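You operate a simulated robot arm through the tools that you are given. There is no shell and no other tool. Be economical: measure what you need, move in short steps, check, and stop when the job is done.

You are at the controls of a simulated robot arm. One attempt, no reset.

JOB
Brush the dirt off the repair belt with the isolator off.
Fine: use the bench brush and put it back; turn the isolator on again after brushing; leave the line stopped. Set down upright: bench brush. What is to be rubbed or washed off counts as gone when no trace of it is left.

Only the result counts: the job must be done as asked and must still hold three seconds after the hand-in. Knocking over, shifting, dropping, spilling or breaking anything else fails it.

ROBOT AND FRAMES
A 7-joint arm with a two-finger parallel gripper on a trunk, on a base that drives. Base frame: it is fixed to the floor where the robot stands at the start and does not move with it; the origin is under the middle of the robot, x ahead of it, y to its left, z up; the surface under the hand at the start is at about z = 0.78. Lengths are in m, angles in degrees, forces in N, time in s.
With the tool pointing down near the work surface it reaches from about 0.22 to 0.74 m from the robot's upright axis, wherever it stands. Its first joint turns from -166.0 to 166.0 degrees. Places, roughly: bench brush [-1, -1, 1]; dirt on the repair belt [0.4, 0.5, 0.8]; repair control box [0, 0.5, 0.6]; repair isolator switch [0.5, 0, 0.8]; shelf of the repair line [0.4, 0.1, 0.4]. Payload 1.57 kg.
The tool frame sits at the grasp point between the pads (the TCP): z along the fingers, y along the line on which they close. The tips reach 0.03 m beyond it. Largest opening 0.11 m; finger width 0.024, thickness 0.012; the body of the gripper, 0.048 by 0.112 m, starts 0.078 m behind the TCP.
Orientation is told as [roll, pitch, yaw] about the base's x, y, z axes, in that order, counted from this pose: with the fingers straight down and closing along the base's y, the tool's x points along the base's -x, its y along +y and its z along -z.

CONTROLS
- The arm moves only by the tool servo_tool. Its argument "rows" is a list of rows, each an object of numbers (a shift or turn left out is 0, a gripper value left out holds the last): "gripper": the gripper command, from -1 (fully open) to 1 (shut), values between in proportion; "tx", "ty", "tz": the shift along the tool's x, y, z in units of 20 mm (1.0 is 20 mm); "ax", "ay", "az": the turn, a rotation vector about the tool's x, y, z in units of 6 degrees (1.0 is 6 degrees). In form: [{"gripper": .., "tx": .., "ty": .., "tz": .., "ax": .., "ay": .., "az": ..}, ...]. A call has 1 to 12 rows; each row shifts and turns the commanded pose from where the row before left it, along the tool's axes as they then stand. A call with a number of a shift or a turn outside -1 to 1 is refused whole. Each row takes 0.2 s and may step no farther than 0.05 m and 8.6 degrees from the row before; otherwise, or with a gripper value out of range, the whole call is refused. A pose out of reach is approached as far as the arm can. The call stops where the force on the tool passes 40 N (or 10 N more than at its start, if that is more) or the arm is blocked; 0.2 s more then pass. The fingers move at their own pace (about 0.045 m/s each) and stop on an object; they squeeze with about 39 N. The grip force told is the motor's: it shows also when the fingers shut on nothing. Time passes only in rows, and 0.2 s behind the last, so rows that do not move let the fingers close. The reply holds the time, the measured pose of the TCP, the force on the tool along the base axes, the opening and the grip force, in the units named above and with some noise, with the torque about the TCP (base axes, N m) and any sound that the robot's microphone picked up.
- Cameras (640 x 400 px; columns grow to the right, rows downward): "scene" is now at [-0.0101, 0.1932, 1.5435]; the picture's right is [0.59, -0.81, 0.00], its down [-0.71, -0.52, -0.47] and it looks along [0.38, 0.28, -0.88] (base axes); focal length 279 px, centre (320, 200). "wrist" rides on the gripper at [0.07, 0.016, -0.141] in the tool frame; the picture's right is [-0.23, 0.97, 0.00], its down [-0.86, -0.20, -0.48] and it looks along [-0.47, -0.11, 0.88] (tool axes); focal length 222 px, centre (320, 200). There is no depth. A picture from a camera that has moved, and an enlarged one, comes with that camera's place and axes in the base frame and with its lens.
- get_image(camera): a new picture of that camera. The clock stands still meanwhile.
- slide_trunk(by): slides the trunk up (or, below 0, down) by that many m; the arm and the scene camera ride with it, the base frame stays. It gives what a move gives, with no picture.
- steer(legs): drives the robot by 1 to 6 legs, each [ahead, turn to the left] in m and degrees, along the robot's own axes; the way and the turn of a leg run together, so that a leg with both is an arc; at most 1.5 m and 180 degrees a leg. The arm and the cameras ride along, it lands a little off, and it stops where it bumps. It gives what a move gives.
- pan_tilt(pan, tilt): turns the head with the scene camera to pan (to the left, within 155 degrees either way) and tilt (down, from -29 to 69), counted from straight ahead of the robot. It gives what a move gives.
- inspect(camera, box): a new picture of the part [left, top, right, bottom] of that camera's present view, enlarged. The clock stands still meanwhile.
- close_job(): hands the job in; it is judged then, once.

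Work in short steps. Places have to be worked out from the pictures, the camera data and where the tool is seen: move nearer, look again, correct. Check each grasp and each placing, and mend what went wrong. You have 120 turns and 78 pictures in all, those below and enlarged ones among them. Open the gripper and draw the arm clear of the work before you hand the job in, unless the task says otherwise; then end with one line.

The tools are called after "Call:" as a command line: name --argument value ..., lists and objects as JSON in quotes. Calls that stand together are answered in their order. servo_tool: Moves the arm, as the interface text tells. Its arguments: {"type":"object","properties":{"rows":{"type":"array"}},"required":["rows"]} The other tools are called the same way: slide_trunk (by) slides the trunk up or down; steer (legs) drives the base; pan_tilt (pan, tilt) turns the head that bears the scene camera; get_image (camera) takes a picture; inspect (camera, box) takes an enlarged picture of a part of a camera's view; close_job () hands the job in.

At the start:

```text
clock: 0.0
eef_pos: [0.5062, 0.1514, 1.0445]
tool_rot: [-0.1, 0.0, -0.1]
wrist_force: [-0.5, 1.0, -0.3]
moment: [-0.03, -0.01, -0.02]
opening: 0.1102
finger_force: 0.1
trunk travel left (down, up): [-0.5, 0.09]
robot x, y, heading: [0.0004, 0.0002, 0.1]
head pan, tilt: [36.2, 61.9]
```

scene: 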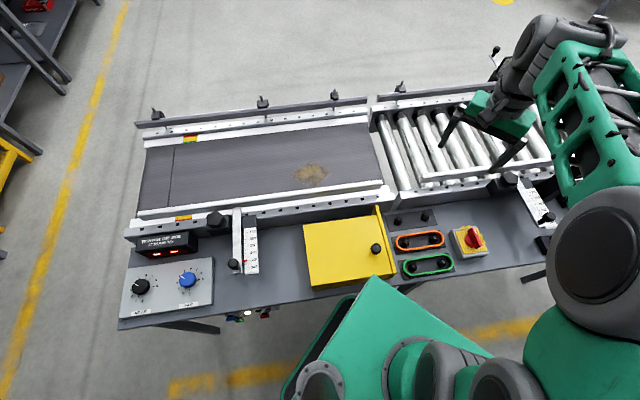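
wrist: 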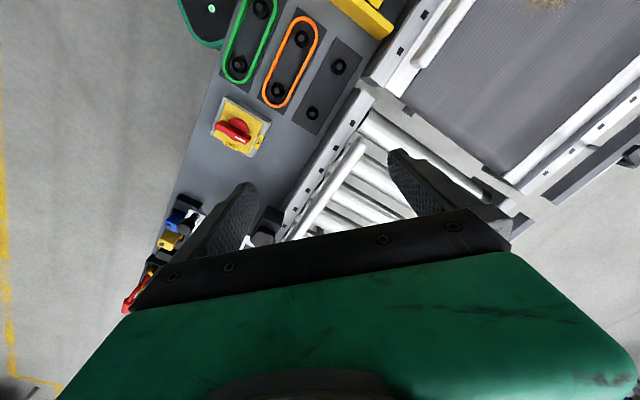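

I'll look closer at the isolator and the controls before moving.

Call:
inspect --camera "scene" --box '[380, 180, 560, 290]'

Call:
inspect --camera "wrist" --box '[180, 60, 340, 180]'

Call:
inspect --camera "scene" --box '[110, 200, 290, 330]'

```text
3.56 times, centred on (470, 235) of scene
camera zoom: at [-0.0101, 0.1932, 1.5435], right [0.59, -0.81, 0.0], down [-0.71, -0.52, -0.47], along [0.38, 0.28, -0.88], focal length 991 px, centre (-213, 76)
```

zoom: 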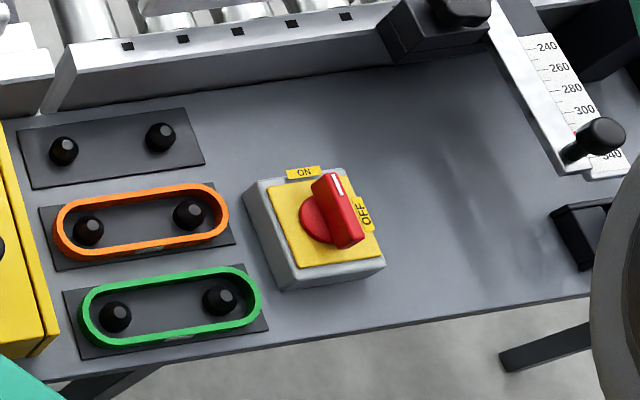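

```text
3.33 times, centred on (260, 120) of wrist
camera zoom: at [0.4369, 0.1674, 1.185], right [0.23, 0.97, 0.0], down [0.86, -0.2, 0.48], along [0.47, -0.11, -0.88], focal length 740 px, centre (520, 467)
```

zoom: 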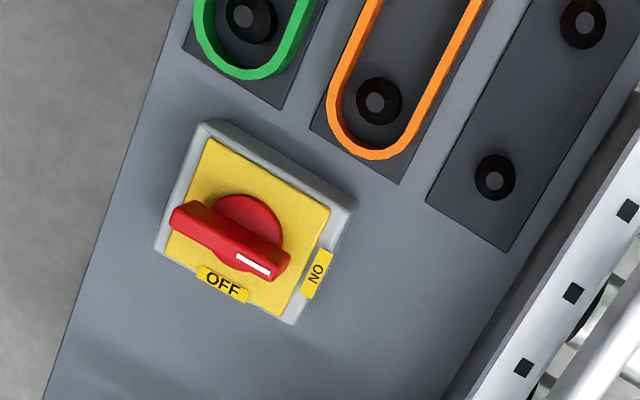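

```text
3.08 times, centred on (200, 265) of scene
camera zoom: at [-0.0101, 0.1932, 1.5435], right [0.59, -0.81, 0.0], down [-0.71, -0.52, -0.47], along [0.38, 0.28, -0.88], focal length 858 px, centre (689, 0)
```

zoom: 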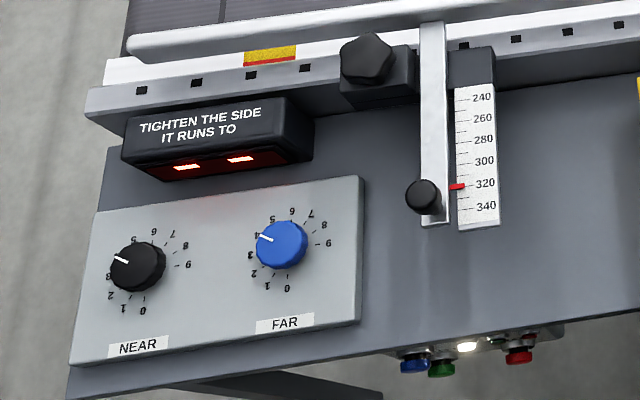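

The isolator stands at ON (pointer about 45° yaw) at roughly [0.452, 0.012]; OFF is 90° clockwise. I move above it and yaw the tool +45°.

Call:
servo_tool --rows '[{"gripper": -0.2, "tx": 0.39, "ty": -1, "tz": 0.6}, {"tx": 0.39, "ty": -1, "tz": 0.6}, {"tx": 0.39, "ty": -1, "tz": 0.6}, {"tx": 0.39, "ty": -1, "tz": 0.6}, {"tx": 0.39, "ty": -1, "tz": 0.6}, {"tx": 0.39, "ty": -1, "tz": 0.6}, {"tx": 0.39, "ty": -1, "tz": 0.6}]'

Call:
servo_tool --rows '[{"az": -1}, {"az": -1}, {"az": -1}, {"az": -1}, {"az": -1}, {"az": -1}, {"az": -1}, {"az": -0.5}, {}]'

Call:
get_image --camera "wrist"

Call:
get_image --camera "scene"

```text
clock: 1.6
eef_pos: [0.4512, 0.0095, 0.9595]
tool_rot: [0.1, 0.0, 0.0]
wrist_force: [0.0, -0.1, 0.6]
moment: [0.01, 0.02, 0.05]
opening: 0.066
finger_force: 0.1
trunk travel left (down, up): [-0.5, 0.09]
robot x, y, heading: [0.0027, -0.0048, -0.2]
head pan, tilt: [36.2, 61.9]
```

```text
clock: 3.6
eef_pos: [0.4525, 0.011, 0.9602]
tool_rot: [-0.1, 0.1, 45.1]
wrist_force: [0.2, 0.3, 0.1]
moment: [0.02, 0.01, 0.02]
opening: 0.066
finger_force: 0.0
trunk travel left (down, up): [-0.5, 0.09]
robot x, y, heading: [-0.0023, 0.0022, 0.1]
head pan, tilt: [36.2, 61.9]
```

```text
72 pictures are left
camera wrist: at [0.3914, -0.0269, 1.101], right [-0.53, 0.85, 0.0], down [0.75, 0.46, 0.48], along [0.41, 0.25, -0.88], focal length 222 px, centre (320, 200)
```

wrist: 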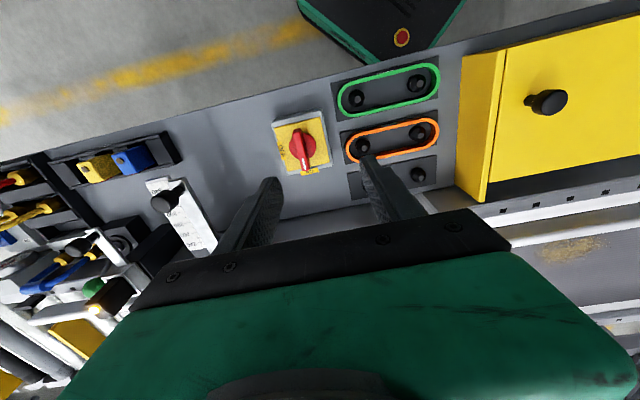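

```text
71 pictures are left
camera scene: at [-0.0101, 0.1932, 1.5435], right [0.59, -0.81, 0.0], down [-0.71, -0.52, -0.47], along [0.38, 0.28, -0.88], focal length 279 px, centre (320, 200)
```

scene: 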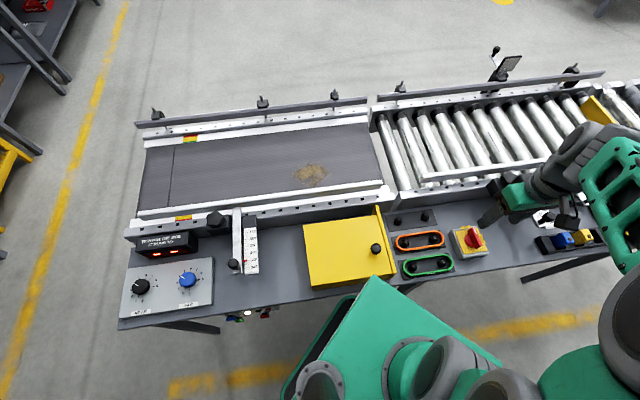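

Rays from both cameras suggest the knob is lower (z≈0.80) and near [0.475, -0.001]. I zoom in for precision.

Call:
inspect --camera "wrist" --box '[250, 90, 370, 190]'

Call:
inspect --camera "scene" --box '[430, 200, 510, 270]'

```text
4.00 times, centred on (310, 140) of wrist
camera zoom: at [0.3914, -0.0269, 1.101], right [-0.53, 0.85, 0.0], down [0.75, 0.46, 0.48], along [0.41, 0.25, -0.88], focal length 888 px, centre (360, 440)
```

zoom: 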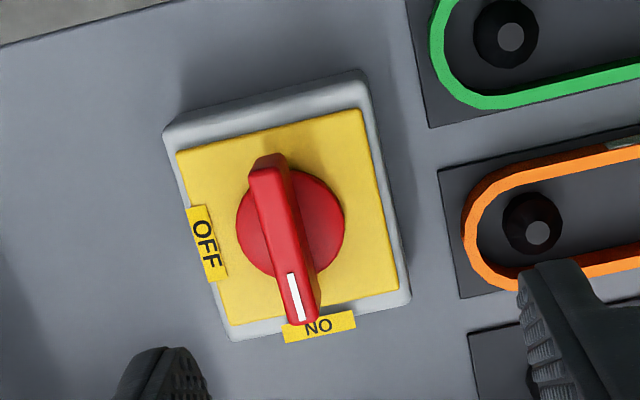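

```text
5.71 times, centred on (470, 235) of scene
camera zoom: at [-0.0101, 0.1932, 1.5435], right [0.59, -0.81, 0.0], down [-0.71, -0.52, -0.47], along [0.38, 0.28, -0.88], focal length 1593 px, centre (-537, 0)
```

zoom: 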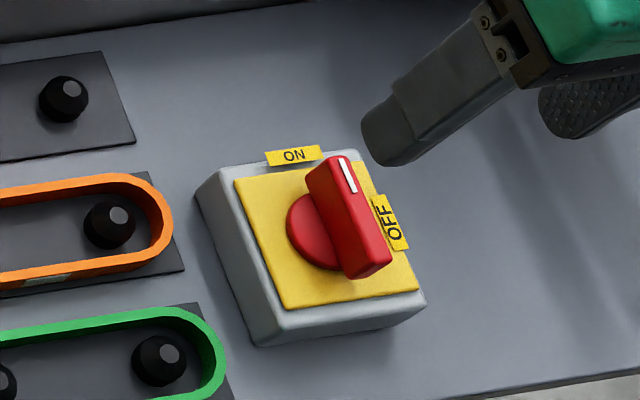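

The bar top is at about [0.484, -0.003, 0.783], pointing at ~43°. I move over it and go down to about z 0.83, then look.

Call:
servo_tool --rows '[{"tx": -0.3, "ty": -0.8, "az": 0.2}, {"tx": -0.3, "ty": -0.8}, {"tz": 1}, {"tz": 1}, {"tz": 1}, {"tz": 1}, {"tz": 1}, {"tz": 1}, {"tz": 0.5}, {}]'

Call:
get_image --camera "wrist"

Call:
inspect --camera "scene" --box '[430, 190, 530, 270]'

```text
clock: 5.8
eef_pos: [0.4828, -0.0036, 0.8294]
tool_rot: [0.0, 0.0, 43.8]
wrist_force: [1.1, -0.2, 0.4]
moment: [-0.01, -0.02, 0.01]
opening: 0.066
finger_force: 0.1
trunk travel left (down, up): [-0.5, 0.09]
robot x, y, heading: [0.003, -0.0009, -0.1]
head pan, tilt: [36.2, 61.9]
```

```text
68 pictures are left
camera wrist: at [0.4217, -0.0394, 0.9706], right [-0.51, 0.86, 0.0], down [0.76, 0.45, 0.48], along [0.41, 0.24, -0.88], focal length 222 px, centre (320, 200)
```

wrist: 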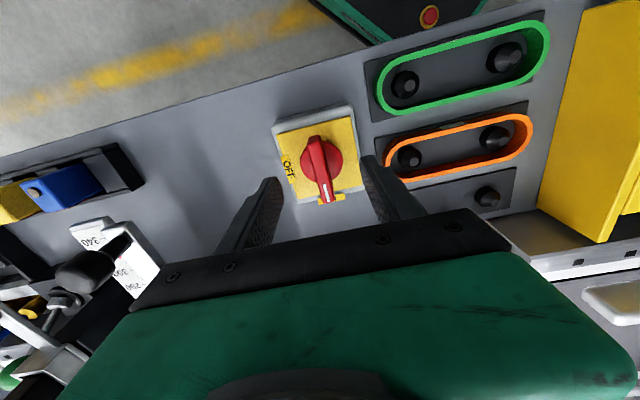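

```text
5.00 times, centred on (480, 230) of scene
camera zoom: at [-0.0101, 0.1932, 1.5435], right [0.59, -0.81, 0.0], down [-0.71, -0.52, -0.47], along [0.38, 0.28, -0.88], focal length 1394 px, centre (-480, 50)
```

zoom: 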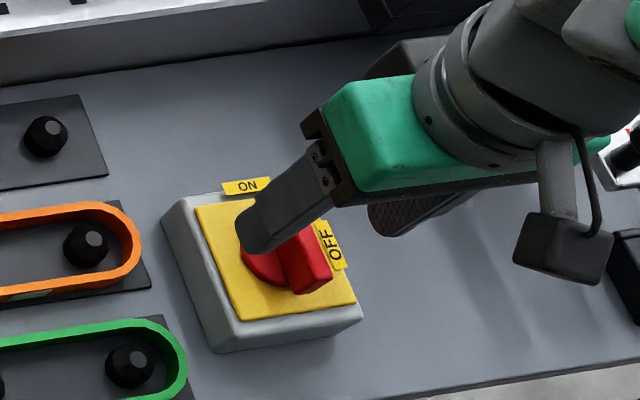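

Alignment is good (bar center computed at [0.484, -0.002]). I descend in small steps to z≈0.793 and close.

Call:
servo_tool --rows '[{"tz": 0.6}, {"tz": 0.6}, {"tz": 0.6}, {}]'

Call:
inspect --camera "wrist" --box '[220, 80, 420, 260]'

```text
clock: 6.8
eef_pos: [0.4843, -0.0021, 0.7957]
tool_rot: [-0.1, -0.1, 43.8]
wrist_force: [0.5, -0.8, -0.8]
moment: [-0.01, -0.01, -0.02]
opening: 0.0659
finger_force: 0.0
trunk travel left (down, up): [-0.5, 0.09]
robot x, y, heading: [0.0026, -0.0023, -0.1]
head pan, tilt: [36.2, 61.9]
```

```text
2.22 times, centred on (320, 170) of wrist
camera zoom: at [0.422, -0.0395, 0.9349], right [-0.51, 0.86, 0.0], down [0.76, 0.45, 0.48], along [0.41, 0.24, -0.88], focal length 494 px, centre (320, 267)
```

zoom: 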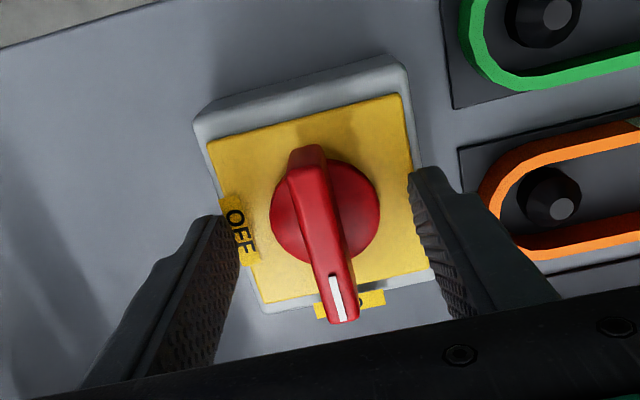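

Fingers straddle the bar, so I close on it.

Call:
servo_tool --rows '[{"gripper": 0.5}, {"gripper": 1}, {}, {}, {}]'

Call:
inspect --camera "wrist" --box '[220, 80, 420, 260]'

```text
clock: 8.0
eef_pos: [0.4827, -0.0017, 0.7941]
tool_rot: [0.1, 0.0, 44.0]
wrist_force: [-6.8, 8.7, 0.4]
moment: [0.59, 0.27, 0.04]
opening: 0.0397
finger_force: 45.2
trunk travel left (down, up): [-0.5, 0.09]
robot x, y, heading: [0.0011, 0.0043, 0.1]
head pan, tilt: [36.2, 61.9]
```

```text
2.22 times, centred on (320, 170) of wrist
camera zoom: at [0.4212, -0.0385, 0.935], right [-0.51, 0.86, 0.0], down [0.76, 0.45, 0.48], along [0.41, 0.24, -0.88], focal length 494 px, centre (320, 267)
```

zoom: 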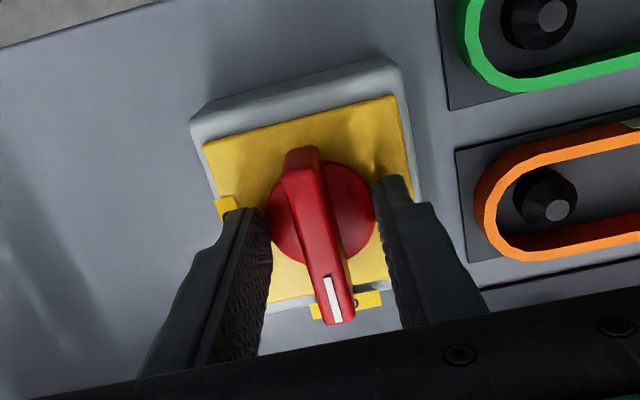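

The fingers caught the round base (0.040). I reopen, raise 12 mm and close on the bar only.

Call:
servo_tool --rows '[{"gripper": -0.1}, {}, {"tz": -0.6, "ty": 0.08}, {"gripper": 1}, {}, {}, {}, {}]'

Call:
inspect --camera "wrist" --box '[220, 80, 420, 260]'

```text
clock: 9.8
eef_pos: [0.4811, -0.002, 0.8067]
tool_rot: [-0.1, -0.1, 43.8]
wrist_force: [1.1, -1.1, 0.8]
moment: [-0.08, 0.05, 0.58]
opening: 0.0121
finger_force: 29.3
trunk travel left (down, up): [-0.5, 0.09]
robot x, y, heading: [0.0014, -0.0008, -0.1]
head pan, tilt: [36.2, 61.9]
```

```text
2.22 times, centred on (320, 170) of wrist
camera zoom: at [0.4207, -0.0386, 0.9471], right [-0.51, 0.86, 0.0], down [0.75, 0.45, 0.48], along [0.41, 0.24, -0.88], focal length 494 px, centre (320, 267)
```

zoom: 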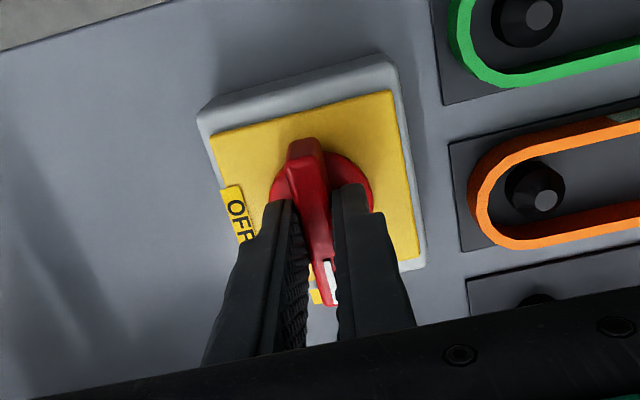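

The bar is gripped (12 mm) near its axis. I turn clockwise toward OFF in stages.

Call:
servo_tool --rows '[{"az": 1}, {"az": 1}, {"az": 1}, {"az": 1}, {"az": 1}]'

```text
clock: 11.0
eef_pos: [0.4821, -0.0016, 0.8068]
tool_rot: [-0.1, 0.0, 13.8]
wrist_force: [1.9, -1.6, 1.7]
moment: [0.0, -0.12, 2.04]
opening: 0.0271
finger_force: 37.7
trunk travel left (down, up): [-0.5, 0.09]
robot x, y, heading: [0.001, 0.0013, -0.1]
head pan, tilt: [36.2, 61.9]
```

Call:
inspect --camera "wrist" --box '[220, 60, 440, 260]'

```text
2.00 times, centred on (330, 160) of wrist
camera zoom: at [0.4108, -0.0027, 0.947], right [-0.01, 1.0, 0.0], down [0.88, 0.01, 0.48], along [0.48, 0.01, -0.88], focal length 444 px, centre (300, 280)
```

zoom: 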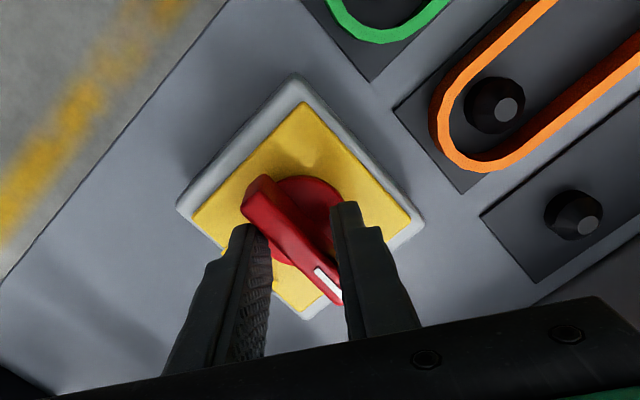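

The bar has barely moved; the pads are slipping around a stiff detent. As the fingers spread toward the bar ends, the leverage grows, so I continue in small steps and watch.

Call:
servo_tool --rows '[{"az": 1}, {"az": 1}]'

Call:
inspect --camera "wrist" --box '[220, 60, 440, 260]'

```text
clock: 11.6
eef_pos: [0.4826, -0.0012, 0.8063]
tool_rot: [0.0, 0.0, 2.0]
wrist_force: [2.5, -1.4, 3.5]
moment: [-0.24, 0.19, 3.59]
opening: 0.0346
finger_force: 42.7
trunk travel left (down, up): [-0.5, 0.09]
robot x, y, heading: [0.0017, 0.001, 0.0]
head pan, tilt: [36.2, 61.9]
```

```text
2.00 times, centred on (330, 160) of wrist
camera zoom: at [0.4121, 0.0119, 0.9469], right [0.19, 0.98, 0.0], down [0.86, -0.17, 0.48], along [0.47, -0.09, -0.88], focal length 444 px, centre (300, 280)
```

zoom: 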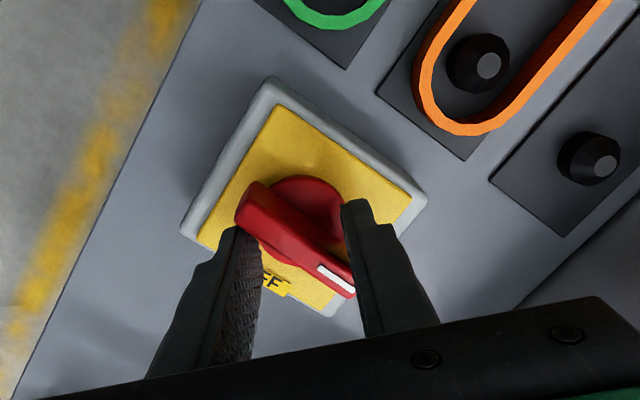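

The bar may have turned a few degrees (≈34° now vs 43°). I wait a moment to see whether it creeps, i.e. is damped.

Call:
servo_tool --rows '[{}, {}, {}, {}, {}]'

Call:
inspect --camera "wrist" --box '[220, 60, 440, 260]'

```text
clock: 12.8
eef_pos: [0.4809, -0.0019, 0.8071]
tool_rot: [0.0, 0.0, 1.9]
wrist_force: [3.6, 0.1, 4.5]
moment: [0.03, -0.12, 3.38]
opening: 0.0348
finger_force: 42.1
trunk travel left (down, up): [-0.5, 0.09]
robot x, y, heading: [-0.001, -0.003, 0.1]
head pan, tilt: [36.2, 61.9]
```

```text
2.00 times, centred on (330, 160) of wrist
camera zoom: at [0.4121, 0.012, 0.9469], right [0.19, 0.98, 0.0], down [0.86, -0.17, 0.48], along [0.47, -0.09, -0.88], focal length 444 px, centre (300, 280)
```

zoom: 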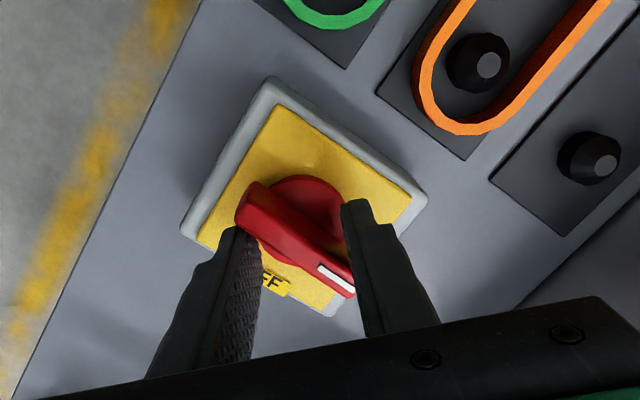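

It holds at about 33°, so it looks like a spring or detent that needs more torque. I continue turning.

Call:
servo_tool --rows '[{"az": 1}, {"az": 1}]'

Call:
inspect --camera "wrist" --box '[220, 60, 440, 260]'

```text
clock: 13.4
eef_pos: [0.4767, -0.004, 0.8052]
tool_rot: [-0.2, 0.6, -10.5]
wrist_force: [-13.8, -6.6, 5.9]
moment: [-0.66, 0.1, 2.23]
opening: 0.046
finger_force: 44.5
trunk travel left (down, up): [-0.5, 0.09]
robot x, y, heading: [0.0045, 0.0017, -0.0]
head pan, tilt: [36.2, 61.9]
```

```text
2.00 times, centred on (330, 160) of wrist
camera zoom: at [0.4126, 0.0251, 0.946], right [0.4, 0.92, -0.01], down [0.81, -0.35, 0.47], along [0.43, -0.19, -0.88], focal length 444 px, centre (300, 280)
```

zoom: 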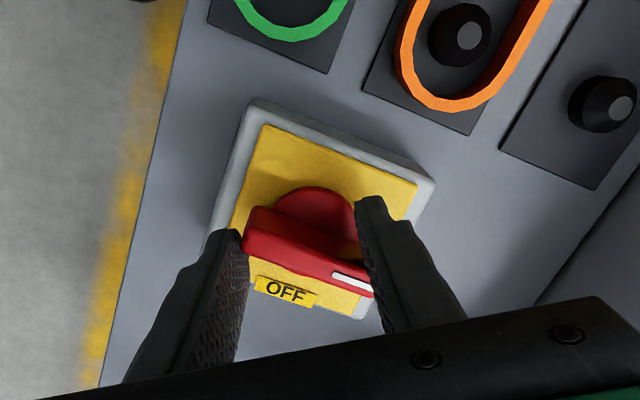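

The bar itself hasn't turned (still ≈40°), so something holds it. I open, turn back, rise, and look at the switch more closely.

Call:
servo_tool --rows '[{"gripper": -0.2}, {}, {"tz": -1, "gripper": -0.2}, {"tz": -1}, {"tz": -1, "az": -1}, {"tz": -1, "az": -1}, {"tz": -1, "az": -1}, {"tz": -1, "az": -1}, {"az": -1}, {"az": -1}, {"az": -1}, {"az": -1}]'

Call:
inspect --camera "scene" --box '[440, 210, 500, 265]'

Call:
get_image --camera "wrist"

```text
clock: 16.0
eef_pos: [0.4816, -0.0018, 0.9269]
tool_rot: [0.1, 0.0, 37.8]
wrist_force: [-0.1, 0.0, 0.1]
moment: [0.01, -0.01, 0.05]
opening: 0.0658
finger_force: 0.0
trunk travel left (down, up): [-0.5, 0.09]
robot x, y, heading: [-0.0009, -0.0046, 0.2]
head pan, tilt: [36.2, 61.9]
```

```text
7.27 times, centred on (470, 238) of scene
camera zoom: at [-0.0101, 0.1932, 1.5435], right [0.59, -0.81, 0.0], down [-0.71, -0.52, -0.47], along [0.38, 0.28, -0.88], focal length 2028 px, centre (-771, -73)
```

zoom: 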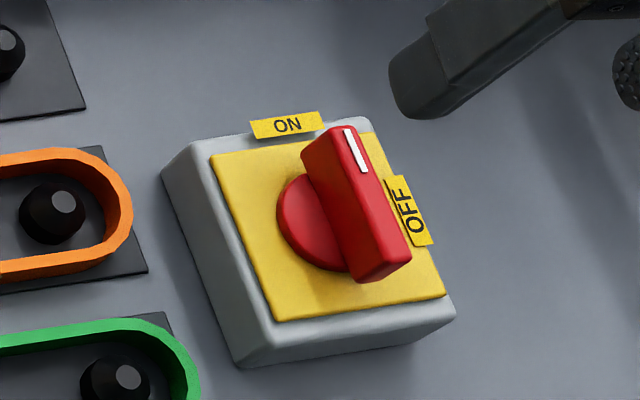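

```text
58 pictures are left
camera wrist: at [0.4168, -0.0321, 1.0668], right [-0.42, 0.91, 0.0], down [0.8, 0.37, 0.48], along [0.43, 0.2, -0.88], focal length 222 px, centre (320, 200)
```

wrist: 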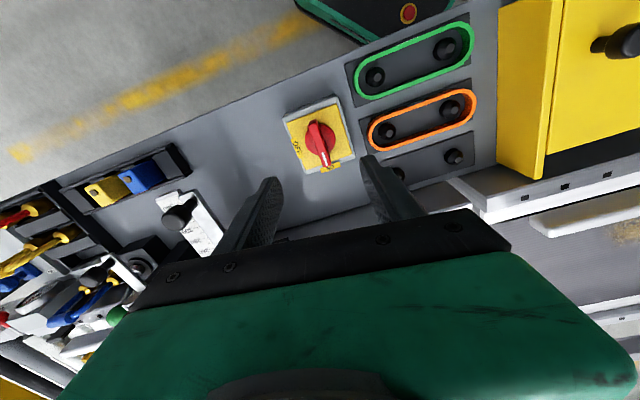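

The knob is an ordinary bar knob, exactly at ON. I regrip it 3 mm lower and test the feel with small turns, first a little counter-clockwise, to learn where it is free.

Call:
servo_tool --rows '[{"az": -0.8}, {"tz": 1}, {"tz": 1}, {"tz": 1}, {"tz": 1}, {"tz": 1}, {"tz": 1}, {"tz": 0.15}, {"gripper": 1}, {}, {}, {}]'

Call:
servo_tool --rows '[{"az": -1}, {"az": -1}, {}]'

```text
clock: 18.6
eef_pos: [0.4819, -0.0012, 0.8031]
tool_rot: [0.0, 0.0, 42.6]
wrist_force: [0.5, -0.5, 0.0]
moment: [0.01, -0.05, 0.38]
opening: 0.0126
finger_force: 20.9
trunk travel left (down, up): [-0.5, 0.09]
robot x, y, heading: [-0.0026, -0.0016, 0.1]
head pan, tilt: [36.2, 61.9]
```

```text
clock: 19.4
eef_pos: [0.4813, -0.0019, 0.8026]
tool_rot: [-0.1, -0.1, 54.6]
wrist_force: [3.9, -1.5, -3.1]
moment: [-0.17, -0.03, -0.04]
opening: 0.0119
finger_force: 29.2
trunk travel left (down, up): [-0.5, 0.09]
robot x, y, heading: [0.0032, -0.0002, -0.1]
head pan, tilt: [36.2, 61.9]
```

Call:
inspect --camera "wrist" --box '[220, 60, 440, 260]'

```text
2.00 times, centred on (330, 160) of wrist
camera zoom: at [0.4285, -0.0501, 0.944], right [-0.66, 0.75, 0.0], down [0.66, 0.58, 0.48], along [0.36, 0.32, -0.88], focal length 444 px, centre (300, 280)
```

zoom: 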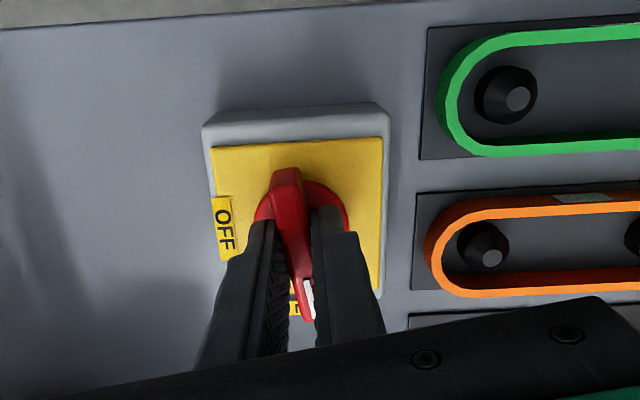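

Call:
servo_tool --rows '[{"az": -1}, {"az": -1}, {}]'

Call:
inspect --camera "wrist" --box '[220, 60, 440, 260]'

```text
clock: 20.2
eef_pos: [0.4834, -0.002, 0.8038]
tool_rot: [0.0, -0.1, 66.7]
wrist_force: [6.2, -3.4, -2.1]
moment: [-0.55, 0.12, -0.02]
opening: 0.0119
finger_force: 29.3
trunk travel left (down, up): [-0.5, 0.09]
robot x, y, heading: [0.0002, -0.0023, -0.2]
head pan, tilt: [36.2, 61.9]
```

```text
2.00 times, centred on (330, 160) of wrist
camera zoom: at [0.4398, -0.0604, 0.944], right [-0.8, 0.59, 0.0], down [0.52, 0.71, 0.48], along [0.28, 0.38, -0.88], focal length 444 px, centre (300, 280)
```

zoom: 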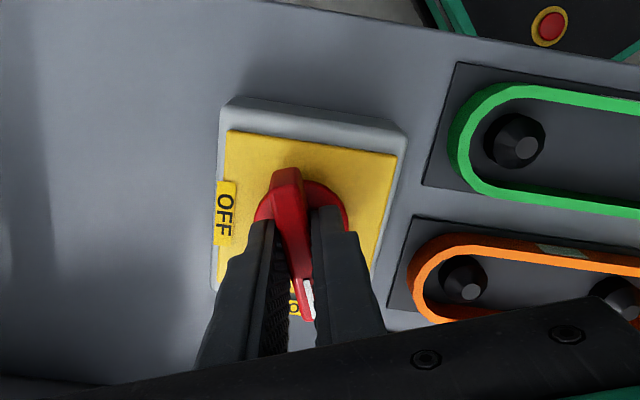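

Counter-clockwise the knob turns freely, so ON is its clockwise stop; it has to go the other way. I keep turning with it and watch for a stop.

Call:
servo_tool --rows '[{"az": -1}, {"az": -1}, {"az": -1}, {"az": -1}, {"az": -1}, {}]'

Call:
servo_tool --rows '[{"az": -1}, {"az": -1}, {"az": -1}, {"az": -1}, {}]'

Call:
inspect --camera "wrist" --box '[220, 60, 440, 260]'

```text
clock: 21.6
eef_pos: [0.4826, -0.0029, 0.8039]
tool_rot: [0.0, 0.1, 96.6]
wrist_force: [11.5, -8.1, -0.7]
moment: [-0.14, -0.09, 0.01]
opening: 0.012
finger_force: 28.6
trunk travel left (down, up): [-0.5, 0.09]
robot x, y, heading: [-0.0011, -0.0024, 0.0]
head pan, tilt: [36.2, 61.9]
```

```text
clock: 22.8
eef_pos: [0.4837, -0.0034, 0.8038]
tool_rot: [-0.1, 0.0, 120.7]
wrist_force: [19.7, -7.2, 1.6]
moment: [0.13, 0.0, -0.01]
opening: 0.012
finger_force: 29.7
trunk travel left (down, up): [-0.5, 0.09]
robot x, y, heading: [0.0008, -0.0009, 0.0]
head pan, tilt: [36.2, 61.9]
```

```text
2.00 times, centred on (330, 160) of wrist
camera zoom: at [0.5054, -0.0711, 0.944], right [-0.95, -0.3, 0.0], down [-0.27, 0.84, 0.48], along [-0.14, 0.46, -0.88], focal length 444 px, centre (300, 280)
```

zoom: 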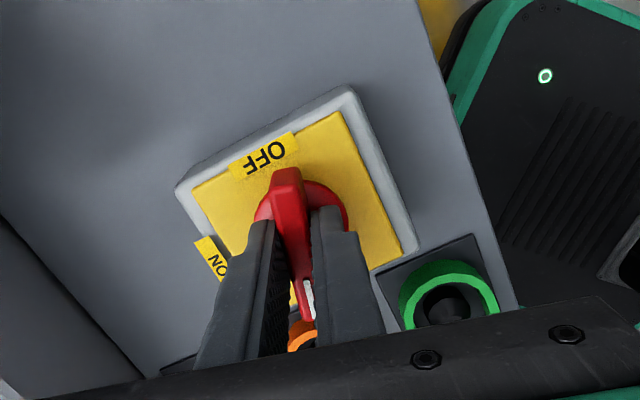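

It still turns freely. I relieve the side load a little and continue toward about 134°.

Call:
servo_tool --rows '[{"tx": 0.09, "ty": -0.06}, {"az": -1}, {"az": -1}, {}]'

Call:
servo_tool --rows '[{"az": -0.5}, {"az": -0.5}, {}]'

```text
clock: 23.8
eef_pos: [0.4842, -0.002, 0.8036]
tool_rot: [0.0, 0.0, 132.7]
wrist_force: [10.0, 2.0, 11.8]
moment: [0.54, 0.32, -0.02]
opening: 0.0117
finger_force: 29.2
trunk travel left (down, up): [-0.5, 0.09]
robot x, y, heading: [0.0005, 0.0005, 0.1]
head pan, tilt: [36.2, 61.9]
```

```text
clock: 24.6
eef_pos: [0.4848, -0.0022, 0.8034]
tool_rot: [0.0, 0.0, 138.7]
wrist_force: [11.1, 7.7, 8.7]
moment: [0.06, -0.31, -0.82]
opening: 0.0129
finger_force: 29.7
trunk travel left (down, up): [-0.5, 0.09]
robot x, y, heading: [0.0004, 0.0035, -0.2]
head pan, tilt: [36.2, 61.9]
```

At ~135° there is a stop, so the bar now lies on the OFF axis. I release, rise and check.

Call:
servo_tool --rows '[{"gripper": -0.2}, {}, {"tz": -1}, {"tz": -1}, {"tz": -1}, {"tz": -1}, {"tz": -1}, {"tz": -1}, {"tz": -1}, {"tz": -1}]'

Call:
get_image --camera "scene"

Call:
inspect --camera "scene" --box '[430, 200, 510, 270]'

Call:
inspect --camera "scene" --box '[110, 200, 290, 330]'

```text
clock: 26.8
eef_pos: [0.4838, -0.0025, 0.9651]
tool_rot: [0.0, 0.0, 138.6]
wrist_force: [-0.3, 0.3, 0.3]
moment: [-0.03, -0.01, -0.03]
opening: 0.0659
finger_force: 0.1
trunk travel left (down, up): [-0.5, 0.09]
robot x, y, heading: [-0.0008, 0.0017, -0.1]
head pan, tilt: [36.2, 61.9]
```

```text
54 pictures are left
camera scene: at [-0.0101, 0.1931, 1.5435], right [0.59, -0.81, 0.0], down [-0.71, -0.52, -0.47], along [0.38, 0.28, -0.88], focal length 279 px, centre (320, 200)
```

scene: 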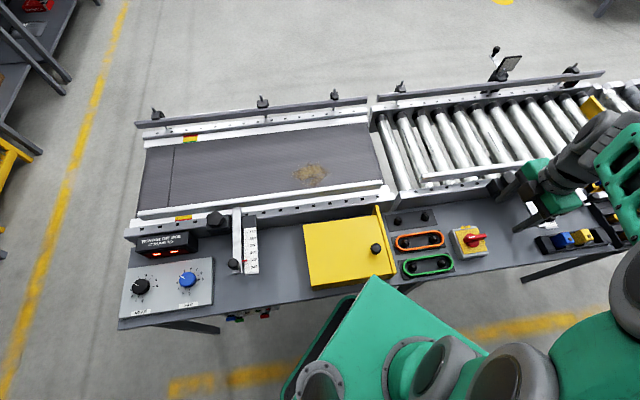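

```text
5.71 times, centred on (470, 235) of scene
camera zoom: at [-0.0101, 0.1931, 1.5435], right [0.59, -0.81, 0.0], down [-0.71, -0.52, -0.47], along [0.38, 0.28, -0.88], focal length 1593 px, centre (-537, 0)
```

zoom: 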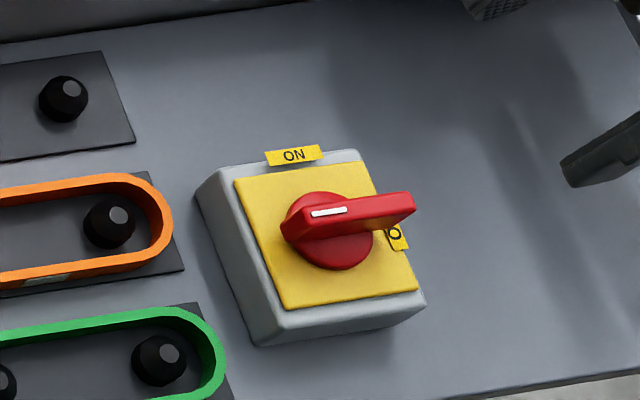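

```text
3.08 times, centred on (200, 265) of scene
camera zoom: at [-0.0101, 0.1931, 1.5435], right [0.59, -0.81, 0.0], down [-0.71, -0.52, -0.47], along [0.38, 0.28, -0.88], focal length 858 px, centre (689, 0)
```

zoom: 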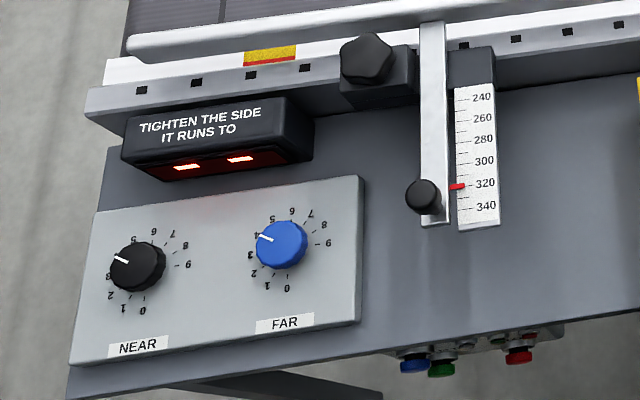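

The white control box lamp went out, so the isolator is OFF. I return the wrist to neutral and look for the brush behind the robot.

Call:
servo_tool --rows '[{"az": 1}, {"az": 1}, {"az": 1}, {"az": 1}, {"az": 1}, {"az": 1}, {"az": 1}, {"az": 1}, {"az": 1}, {"az": 1}, {"az": 1}, {"az": 1}]'

Call:
servo_tool --rows '[{"az": 1, "tz": -0.5}, {"az": 1, "tz": -0.5}, {"az": 1, "tz": -0.5}, {"az": 1, "tz": -0.5}, {"az": 1, "tz": -0.5}, {"az": 1, "tz": -0.5}, {"az": 1, "tz": -0.5}, {"az": 1, "tz": -0.5}, {"az": 1, "tz": -0.5}, {"az": 1, "tz": -0.5}, {"az": 1, "tz": -0.5}, {}]'

Call:
pan_tilt --pan -135 --tilt 25

Call:
get_image --camera "scene"

```text
clock: 29.4
eef_pos: [0.482, -0.0022, 0.9636]
tool_rot: [0.0, 0.0, 66.5]
wrist_force: [-0.4, -0.3, 0.2]
moment: [-0.03, -0.02, -0.01]
opening: 0.066
finger_force: 0.0
trunk travel left (down, up): [-0.5, 0.09]
robot x, y, heading: [0.0047, -0.0003, -0.0]
head pan, tilt: [36.2, 61.9]
```

```text
clock: 32.0
eef_pos: [0.4831, -0.0033, 1.0731]
tool_rot: [0.0, 0.0, 0.5]
wrist_force: [-0.4, 1.1, -0.5]
moment: [-0.01, 0.03, 0.0]
opening: 0.0658
finger_force: 0.1
trunk travel left (down, up): [-0.5, 0.09]
robot x, y, heading: [-0.0018, -0.004, -0.0]
head pan, tilt: [36.2, 61.9]
```

```text
clock: 34.6
eef_pos: [0.4837, -0.0018, 1.0734]
tool_rot: [0.0, 0.1, 0.5]
wrist_force: [-1.3, -0.3, -0.1]
moment: [0.01, 0.01, -0.02]
opening: 0.0662
finger_force: 0.1
trunk travel left (down, up): [-0.5, 0.09]
robot x, y, heading: [0.0003, -0.0004, -0.0]
head pan, tilt: [-135.0, 25.0]
```

```text
51 pictures are left
camera scene: at [-0.1272, 0.0898, 1.5958], right [-0.71, 0.71, 0.0], down [0.3, 0.3, -0.91], along [-0.64, -0.64, -0.42], focal length 279 px, centre (320, 200)
```

scene: 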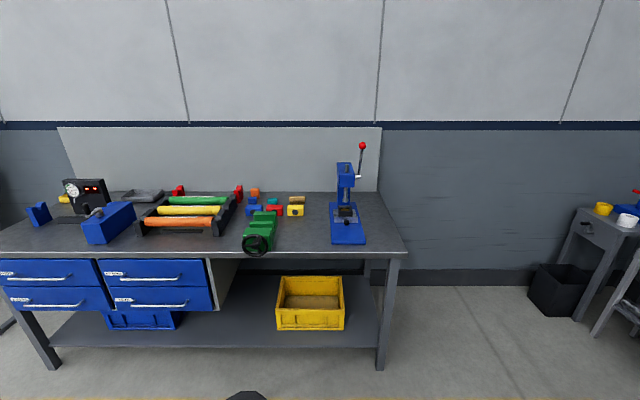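

Call:
inspect --camera "scene" --box '[220, 160, 400, 270]'

Call:
inspect --camera "scene" --box '[30, 160, 230, 270]'

```text
3.56 times, centred on (310, 215) of scene
camera zoom: at [-0.1272, 0.0898, 1.5958], right [-0.71, 0.71, 0.0], down [0.3, 0.3, -0.91], along [-0.64, -0.64, -0.42], focal length 991 px, centre (356, 147)
```

zoom: 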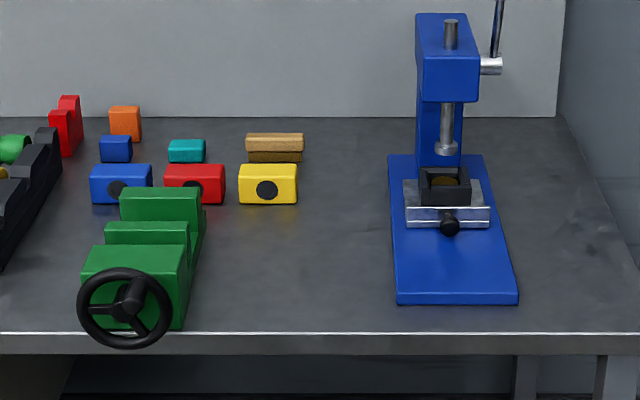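

```text
3.20 times, centred on (130, 215) of scene
camera zoom: at [-0.1272, 0.0898, 1.5958], right [-0.71, 0.71, 0.0], down [0.3, 0.3, -0.91], along [-0.64, -0.64, -0.42], focal length 892 px, centre (928, 152)
```

zoom: 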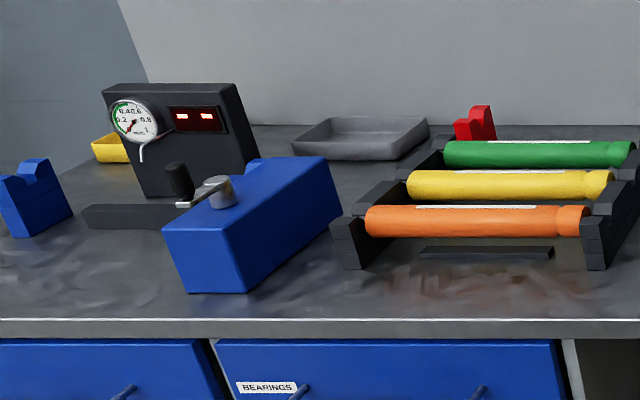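

The brush is the small wooden block with dark bristles at about [-1.04, -1.0, 0.93], bristles down. I raise the arm a bit, turn toward it, and drive part of the way.

Call:
servo_tool --rows '[{"tz": -1, "tx": 0.5}, {"tz": -1, "tx": 0.5}, {"tz": -1, "tx": 0.5}, {"tz": -1, "tx": 0.5}, {"tz": -1, "tx": 0.5}, {}]'

Call:
steer --legs '[[0, -135], [0.4, 0]]'

Call:
pan_tilt --pan 0 --tilt 45

Call:
get_image --camera "scene"

```text
clock: 36.0
eef_pos: [0.4326, -0.004, 1.1753]
tool_rot: [0.0, 0.1, 0.7]
wrist_force: [-0.1, 0.1, 0.0]
moment: [-0.01, -0.05, 0.02]
opening: 0.0661
finger_force: 0.0
trunk travel left (down, up): [-0.5, 0.09]
robot x, y, heading: [0.0005, 0.0005, -0.0]
head pan, tilt: [-135.0, 25.0]
```

```text
clock: 38.5
eef_pos: [0.3545, -0.2425, 1.1731]
tool_rot: [0.0, 0.1, -33.4]
wrist_force: [0.7, 0.5, -0.1]
moment: [-0.01, 0.06, 0.0]
opening: 0.0661
finger_force: 0.1
trunk travel left (down, up): [-0.5, 0.09]
robot x, y, heading: [-0.0057, 0.0038, -33.7]
head pan, tilt: [-135.0, 25.0]
stopped in leg 1: the robot was blocked; the commanded pose is now the measured one
```

```text
clock: 40.7
eef_pos: [0.3542, -0.2431, 1.1739]
tool_rot: [0.1, 0.0, -33.5]
wrist_force: [-0.1, 0.2, 0.0]
moment: [0.0, 0.02, 0.01]
opening: 0.0663
finger_force: 0.0
trunk travel left (down, up): [-0.5, 0.09]
robot x, y, heading: [-0.003, 0.0036, -33.6]
head pan, tilt: [0.0, 45.0]
```

```text
48 pictures are left
camera scene: at [0.0981, 0.1194, 1.5652], right [-0.56, -0.83, 0.0], down [-0.59, 0.39, -0.71], along [0.59, -0.39, -0.71], focal length 279 px, centre (320, 200)
```

scene: 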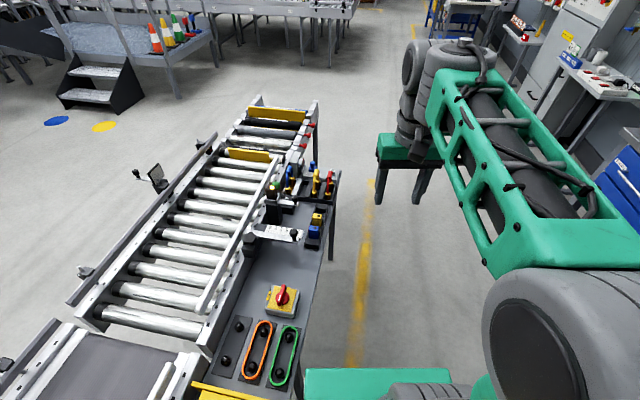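

The base corner touched the repair bench while turning. I go back to heading 0, reverse away from the bench, then turn toward the rear bench.

Call:
steer --legs '[[0, 33.6], [-0.35, 0], [0, -45], [0.22, 0], [0, -90]]'

Call:
get_image --camera "scene"

```text
clock: 51.7
eef_pos: [-0.5088, -0.4518, 1.1731]
tool_rot: [0.0, 0.1, -135.1]
wrist_force: [-0.3, -1.1, -0.6]
moment: [0.0, 0.03, 0.01]
opening: 0.0657
finger_force: 0.1
trunk travel left (down, up): [-0.5, 0.09]
robot x, y, heading: [-0.1967, -0.1551, -135.3]
head pan, tilt: [0.0, 45.0]
```

```text
47 pictures are left
camera scene: at [-0.1055, -0.2776, 1.5652], right [-0.7, 0.71, 0.0], down [0.5, 0.5, -0.71], along [-0.5, -0.5, -0.71], focal length 279 px, centre (320, 200)
```

scene: 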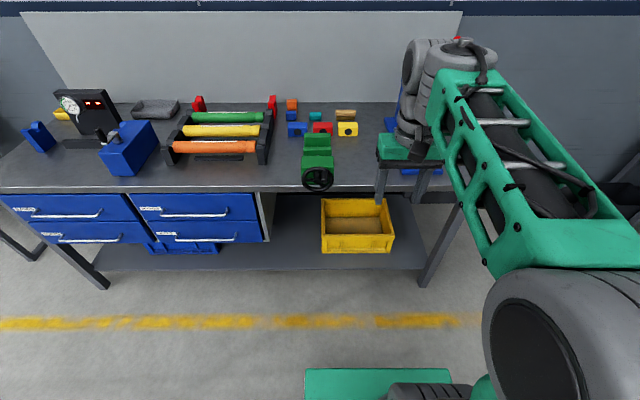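

Triangulating both views puts the brush at about [-1.155, -1.143, 0.85], 0.57 m behind the bench edge. I drive closer in steps.

Call:
steer --legs '[[0.4, 0]]'

Call:
pan_tilt --pan 0 --tilt 60

Call:
get_image --camera "scene"

```text
clock: 54.2
eef_pos: [-0.792, -0.7325, 1.1737]
tool_rot: [0.1, 0.0, -135.0]
wrist_force: [-0.9, -0.5, 0.6]
moment: [-0.02, -0.04, -0.03]
opening: 0.0661
finger_force: 0.1
trunk travel left (down, up): [-0.5, 0.09]
robot x, y, heading: [-0.478, -0.4298, -135.6]
head pan, tilt: [0.0, 45.0]
```

```text
clock: 55.0
eef_pos: [-0.7923, -0.7331, 1.1745]
tool_rot: [-0.1, 0.0, -135.0]
wrist_force: [0.3, 0.6, -0.2]
moment: [0.02, 0.0, 0.02]
opening: 0.0661
finger_force: 0.1
trunk travel left (down, up): [-0.5, 0.09]
robot x, y, heading: [-0.4821, -0.4341, -135.7]
head pan, tilt: [0.0, 60.0]
```

```text
46 pictures are left
camera scene: at [-0.3779, -0.5461, 1.5458], right [-0.7, 0.71, 0.0], down [0.62, 0.61, -0.5], along [-0.36, -0.35, -0.87], focal length 279 px, centre (320, 200)
```

scene: 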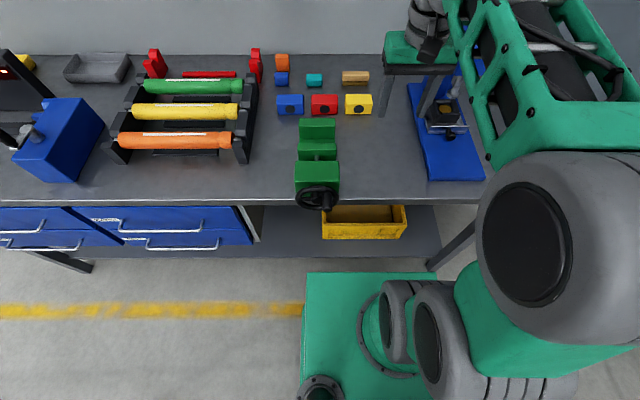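

The brush is confirmed near [-1.152, -1.12, 0.85]; the bench edge is 0.41 m ahead of my axis. I creep ahead to see how far the base can go under the bench.

Call:
steer --legs '[[0.12, 0], [0.08, 0]]'

Call:
get_image --camera "scene"

```text
clock: 57.0
eef_pos: [-0.9271, -0.8644, 1.1772]
tool_rot: [0.1, -0.3, -134.7]
wrist_force: [-0.6, 0.9, 0.3]
moment: [-0.04, -0.01, 0.02]
opening: 0.0659
finger_force: 0.1
trunk travel left (down, up): [-0.5, 0.09]
robot x, y, heading: [-0.6179, -0.5648, -134.6]
head pan, tilt: [0.0, 60.0]
stopped in leg 2: the robot was blocked; the commanded pose is now the measured one
```

```text
45 pictures are left
camera scene: at [-0.5088, -0.6705, 1.5465], right [-0.71, 0.7, 0.0], down [0.6, 0.61, -0.51], along [-0.35, -0.36, -0.86], focal length 279 px, centre (320, 200)
```

scene: 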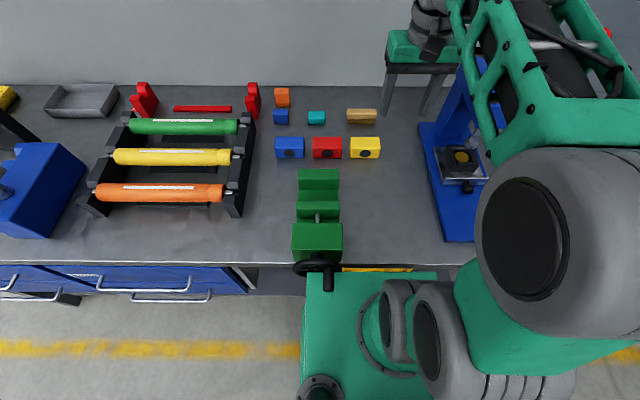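

Base is against the shelf; the brush is ~0.757 m from my axis, so a slight tool tilt will be needed. I back off 5 mm and extend the arm at height, watching clearance to the blue press.

Call:
steer --legs '[[-0.006, 0]]'

Call:
servo_tool --rows '[{"tx": -1, "ty": 0.1}, {"tx": -1, "ty": 0.1}, {"tx": -1, "ty": 0.1}, {"tx": -1, "ty": 0.1}, {"tx": -1, "ty": 0.1}, {"tx": -1, "ty": 0.1}, {"tx": -1, "ty": 0.1}, {"tx": -1, "ty": 0.1}, {}]'

Call:
get_image --camera "wrist"

Call:
get_image --camera "scene"

```text
clock: 57.8
eef_pos: [-0.9258, -0.8643, 1.1767]
tool_rot: [0.1, -0.2, -134.7]
wrist_force: [0.1, 0.7, -0.5]
moment: [-0.08, 0.07, -0.02]
opening: 0.0663
finger_force: 0.2
trunk travel left (down, up): [-0.5, 0.09]
robot x, y, heading: [-0.6125, -0.5658, -134.6]
head pan, tilt: [0.0, 60.0]
```

```text
clock: 59.8
eef_pos: [-1.0264, -0.9903, 1.1756]
tool_rot: [0.0, -0.2, -134.8]
wrist_force: [-0.4, -0.8, -0.5]
moment: [-0.02, -0.01, 0.02]
opening: 0.0659
finger_force: 0.0
trunk travel left (down, up): [-0.5, 0.09]
robot x, y, heading: [-0.617, -0.5657, -135.0]
head pan, tilt: [0.0, 60.0]
```

```text
44 pictures are left
camera wrist: at [-0.9648, -0.952, 1.3156], right [0.53, -0.85, 0.0], down [-0.74, -0.47, 0.48], along [-0.41, -0.26, -0.88], focal length 222 px, centre (320, 200)
```

wrist: 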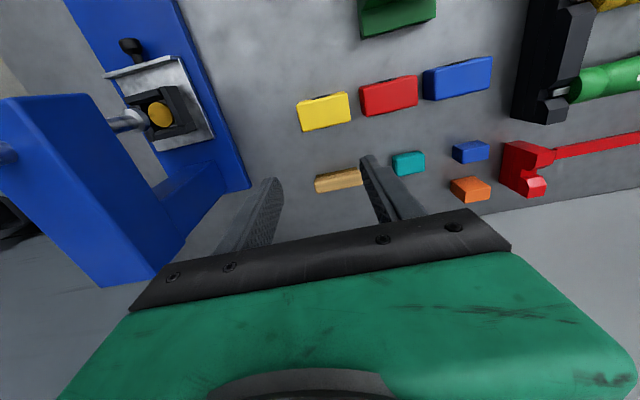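

```text
43 pictures are left
camera scene: at [-0.5088, -0.6739, 1.5456], right [-0.71, 0.7, 0.0], down [0.61, 0.61, -0.5], along [-0.35, -0.36, -0.86], focal length 279 px, centre (320, 200)
```

scene: 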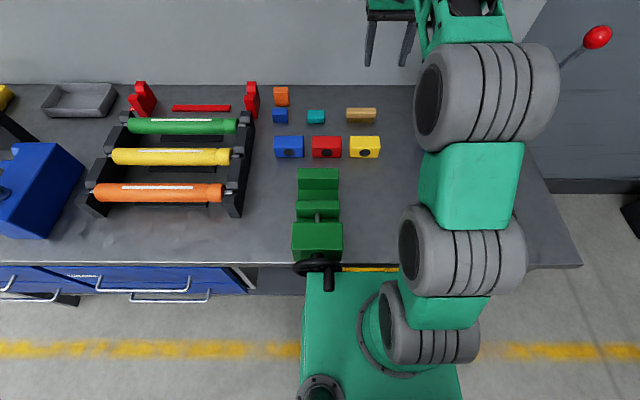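

Triangulated again: brush ≈ [-1.11, -1.09, 0.88], reach 0.72 m. The arm stays in a vertical plane clear of the press. I zoom in on the brush.

Call:
inspect --camera "wrist" --box '[280, 130, 400, 210]'

Call:
inspect --camera "scene" --box '[320, 90, 410, 170]'

```text
5.00 times, centred on (340, 170) of wrist
camera zoom: at [-0.9648, -0.952, 1.3156], right [0.53, -0.85, 0.0], down [-0.74, -0.47, 0.48], along [-0.41, -0.26, -0.88], focal length 1111 px, centre (220, 350)
```

zoom: 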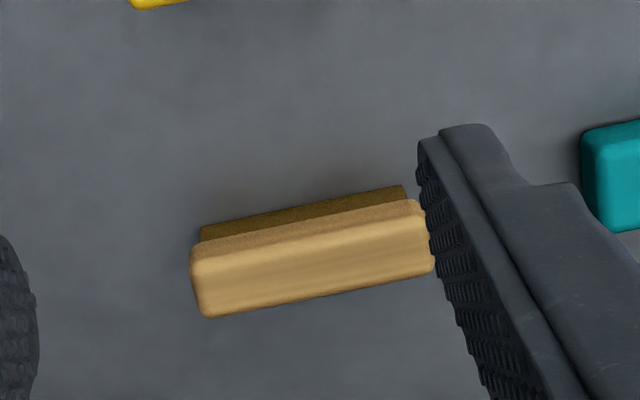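

```text
5.00 times, centred on (365, 130) of scene
camera zoom: at [-0.5088, -0.6739, 1.5456], right [-0.71, 0.7, 0.0], down [0.61, 0.61, -0.5], along [-0.35, -0.36, -0.86], focal length 1394 px, centre (95, 550)
```

zoom: 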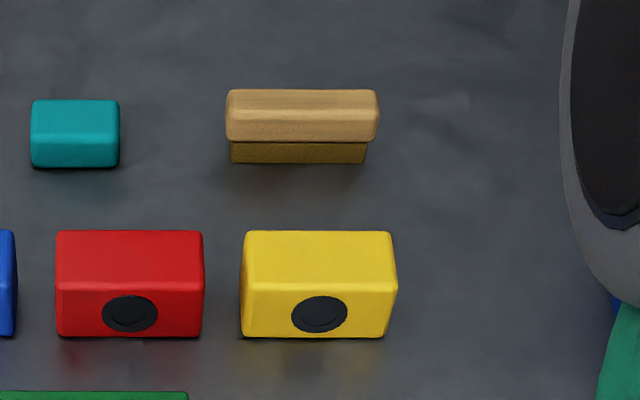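

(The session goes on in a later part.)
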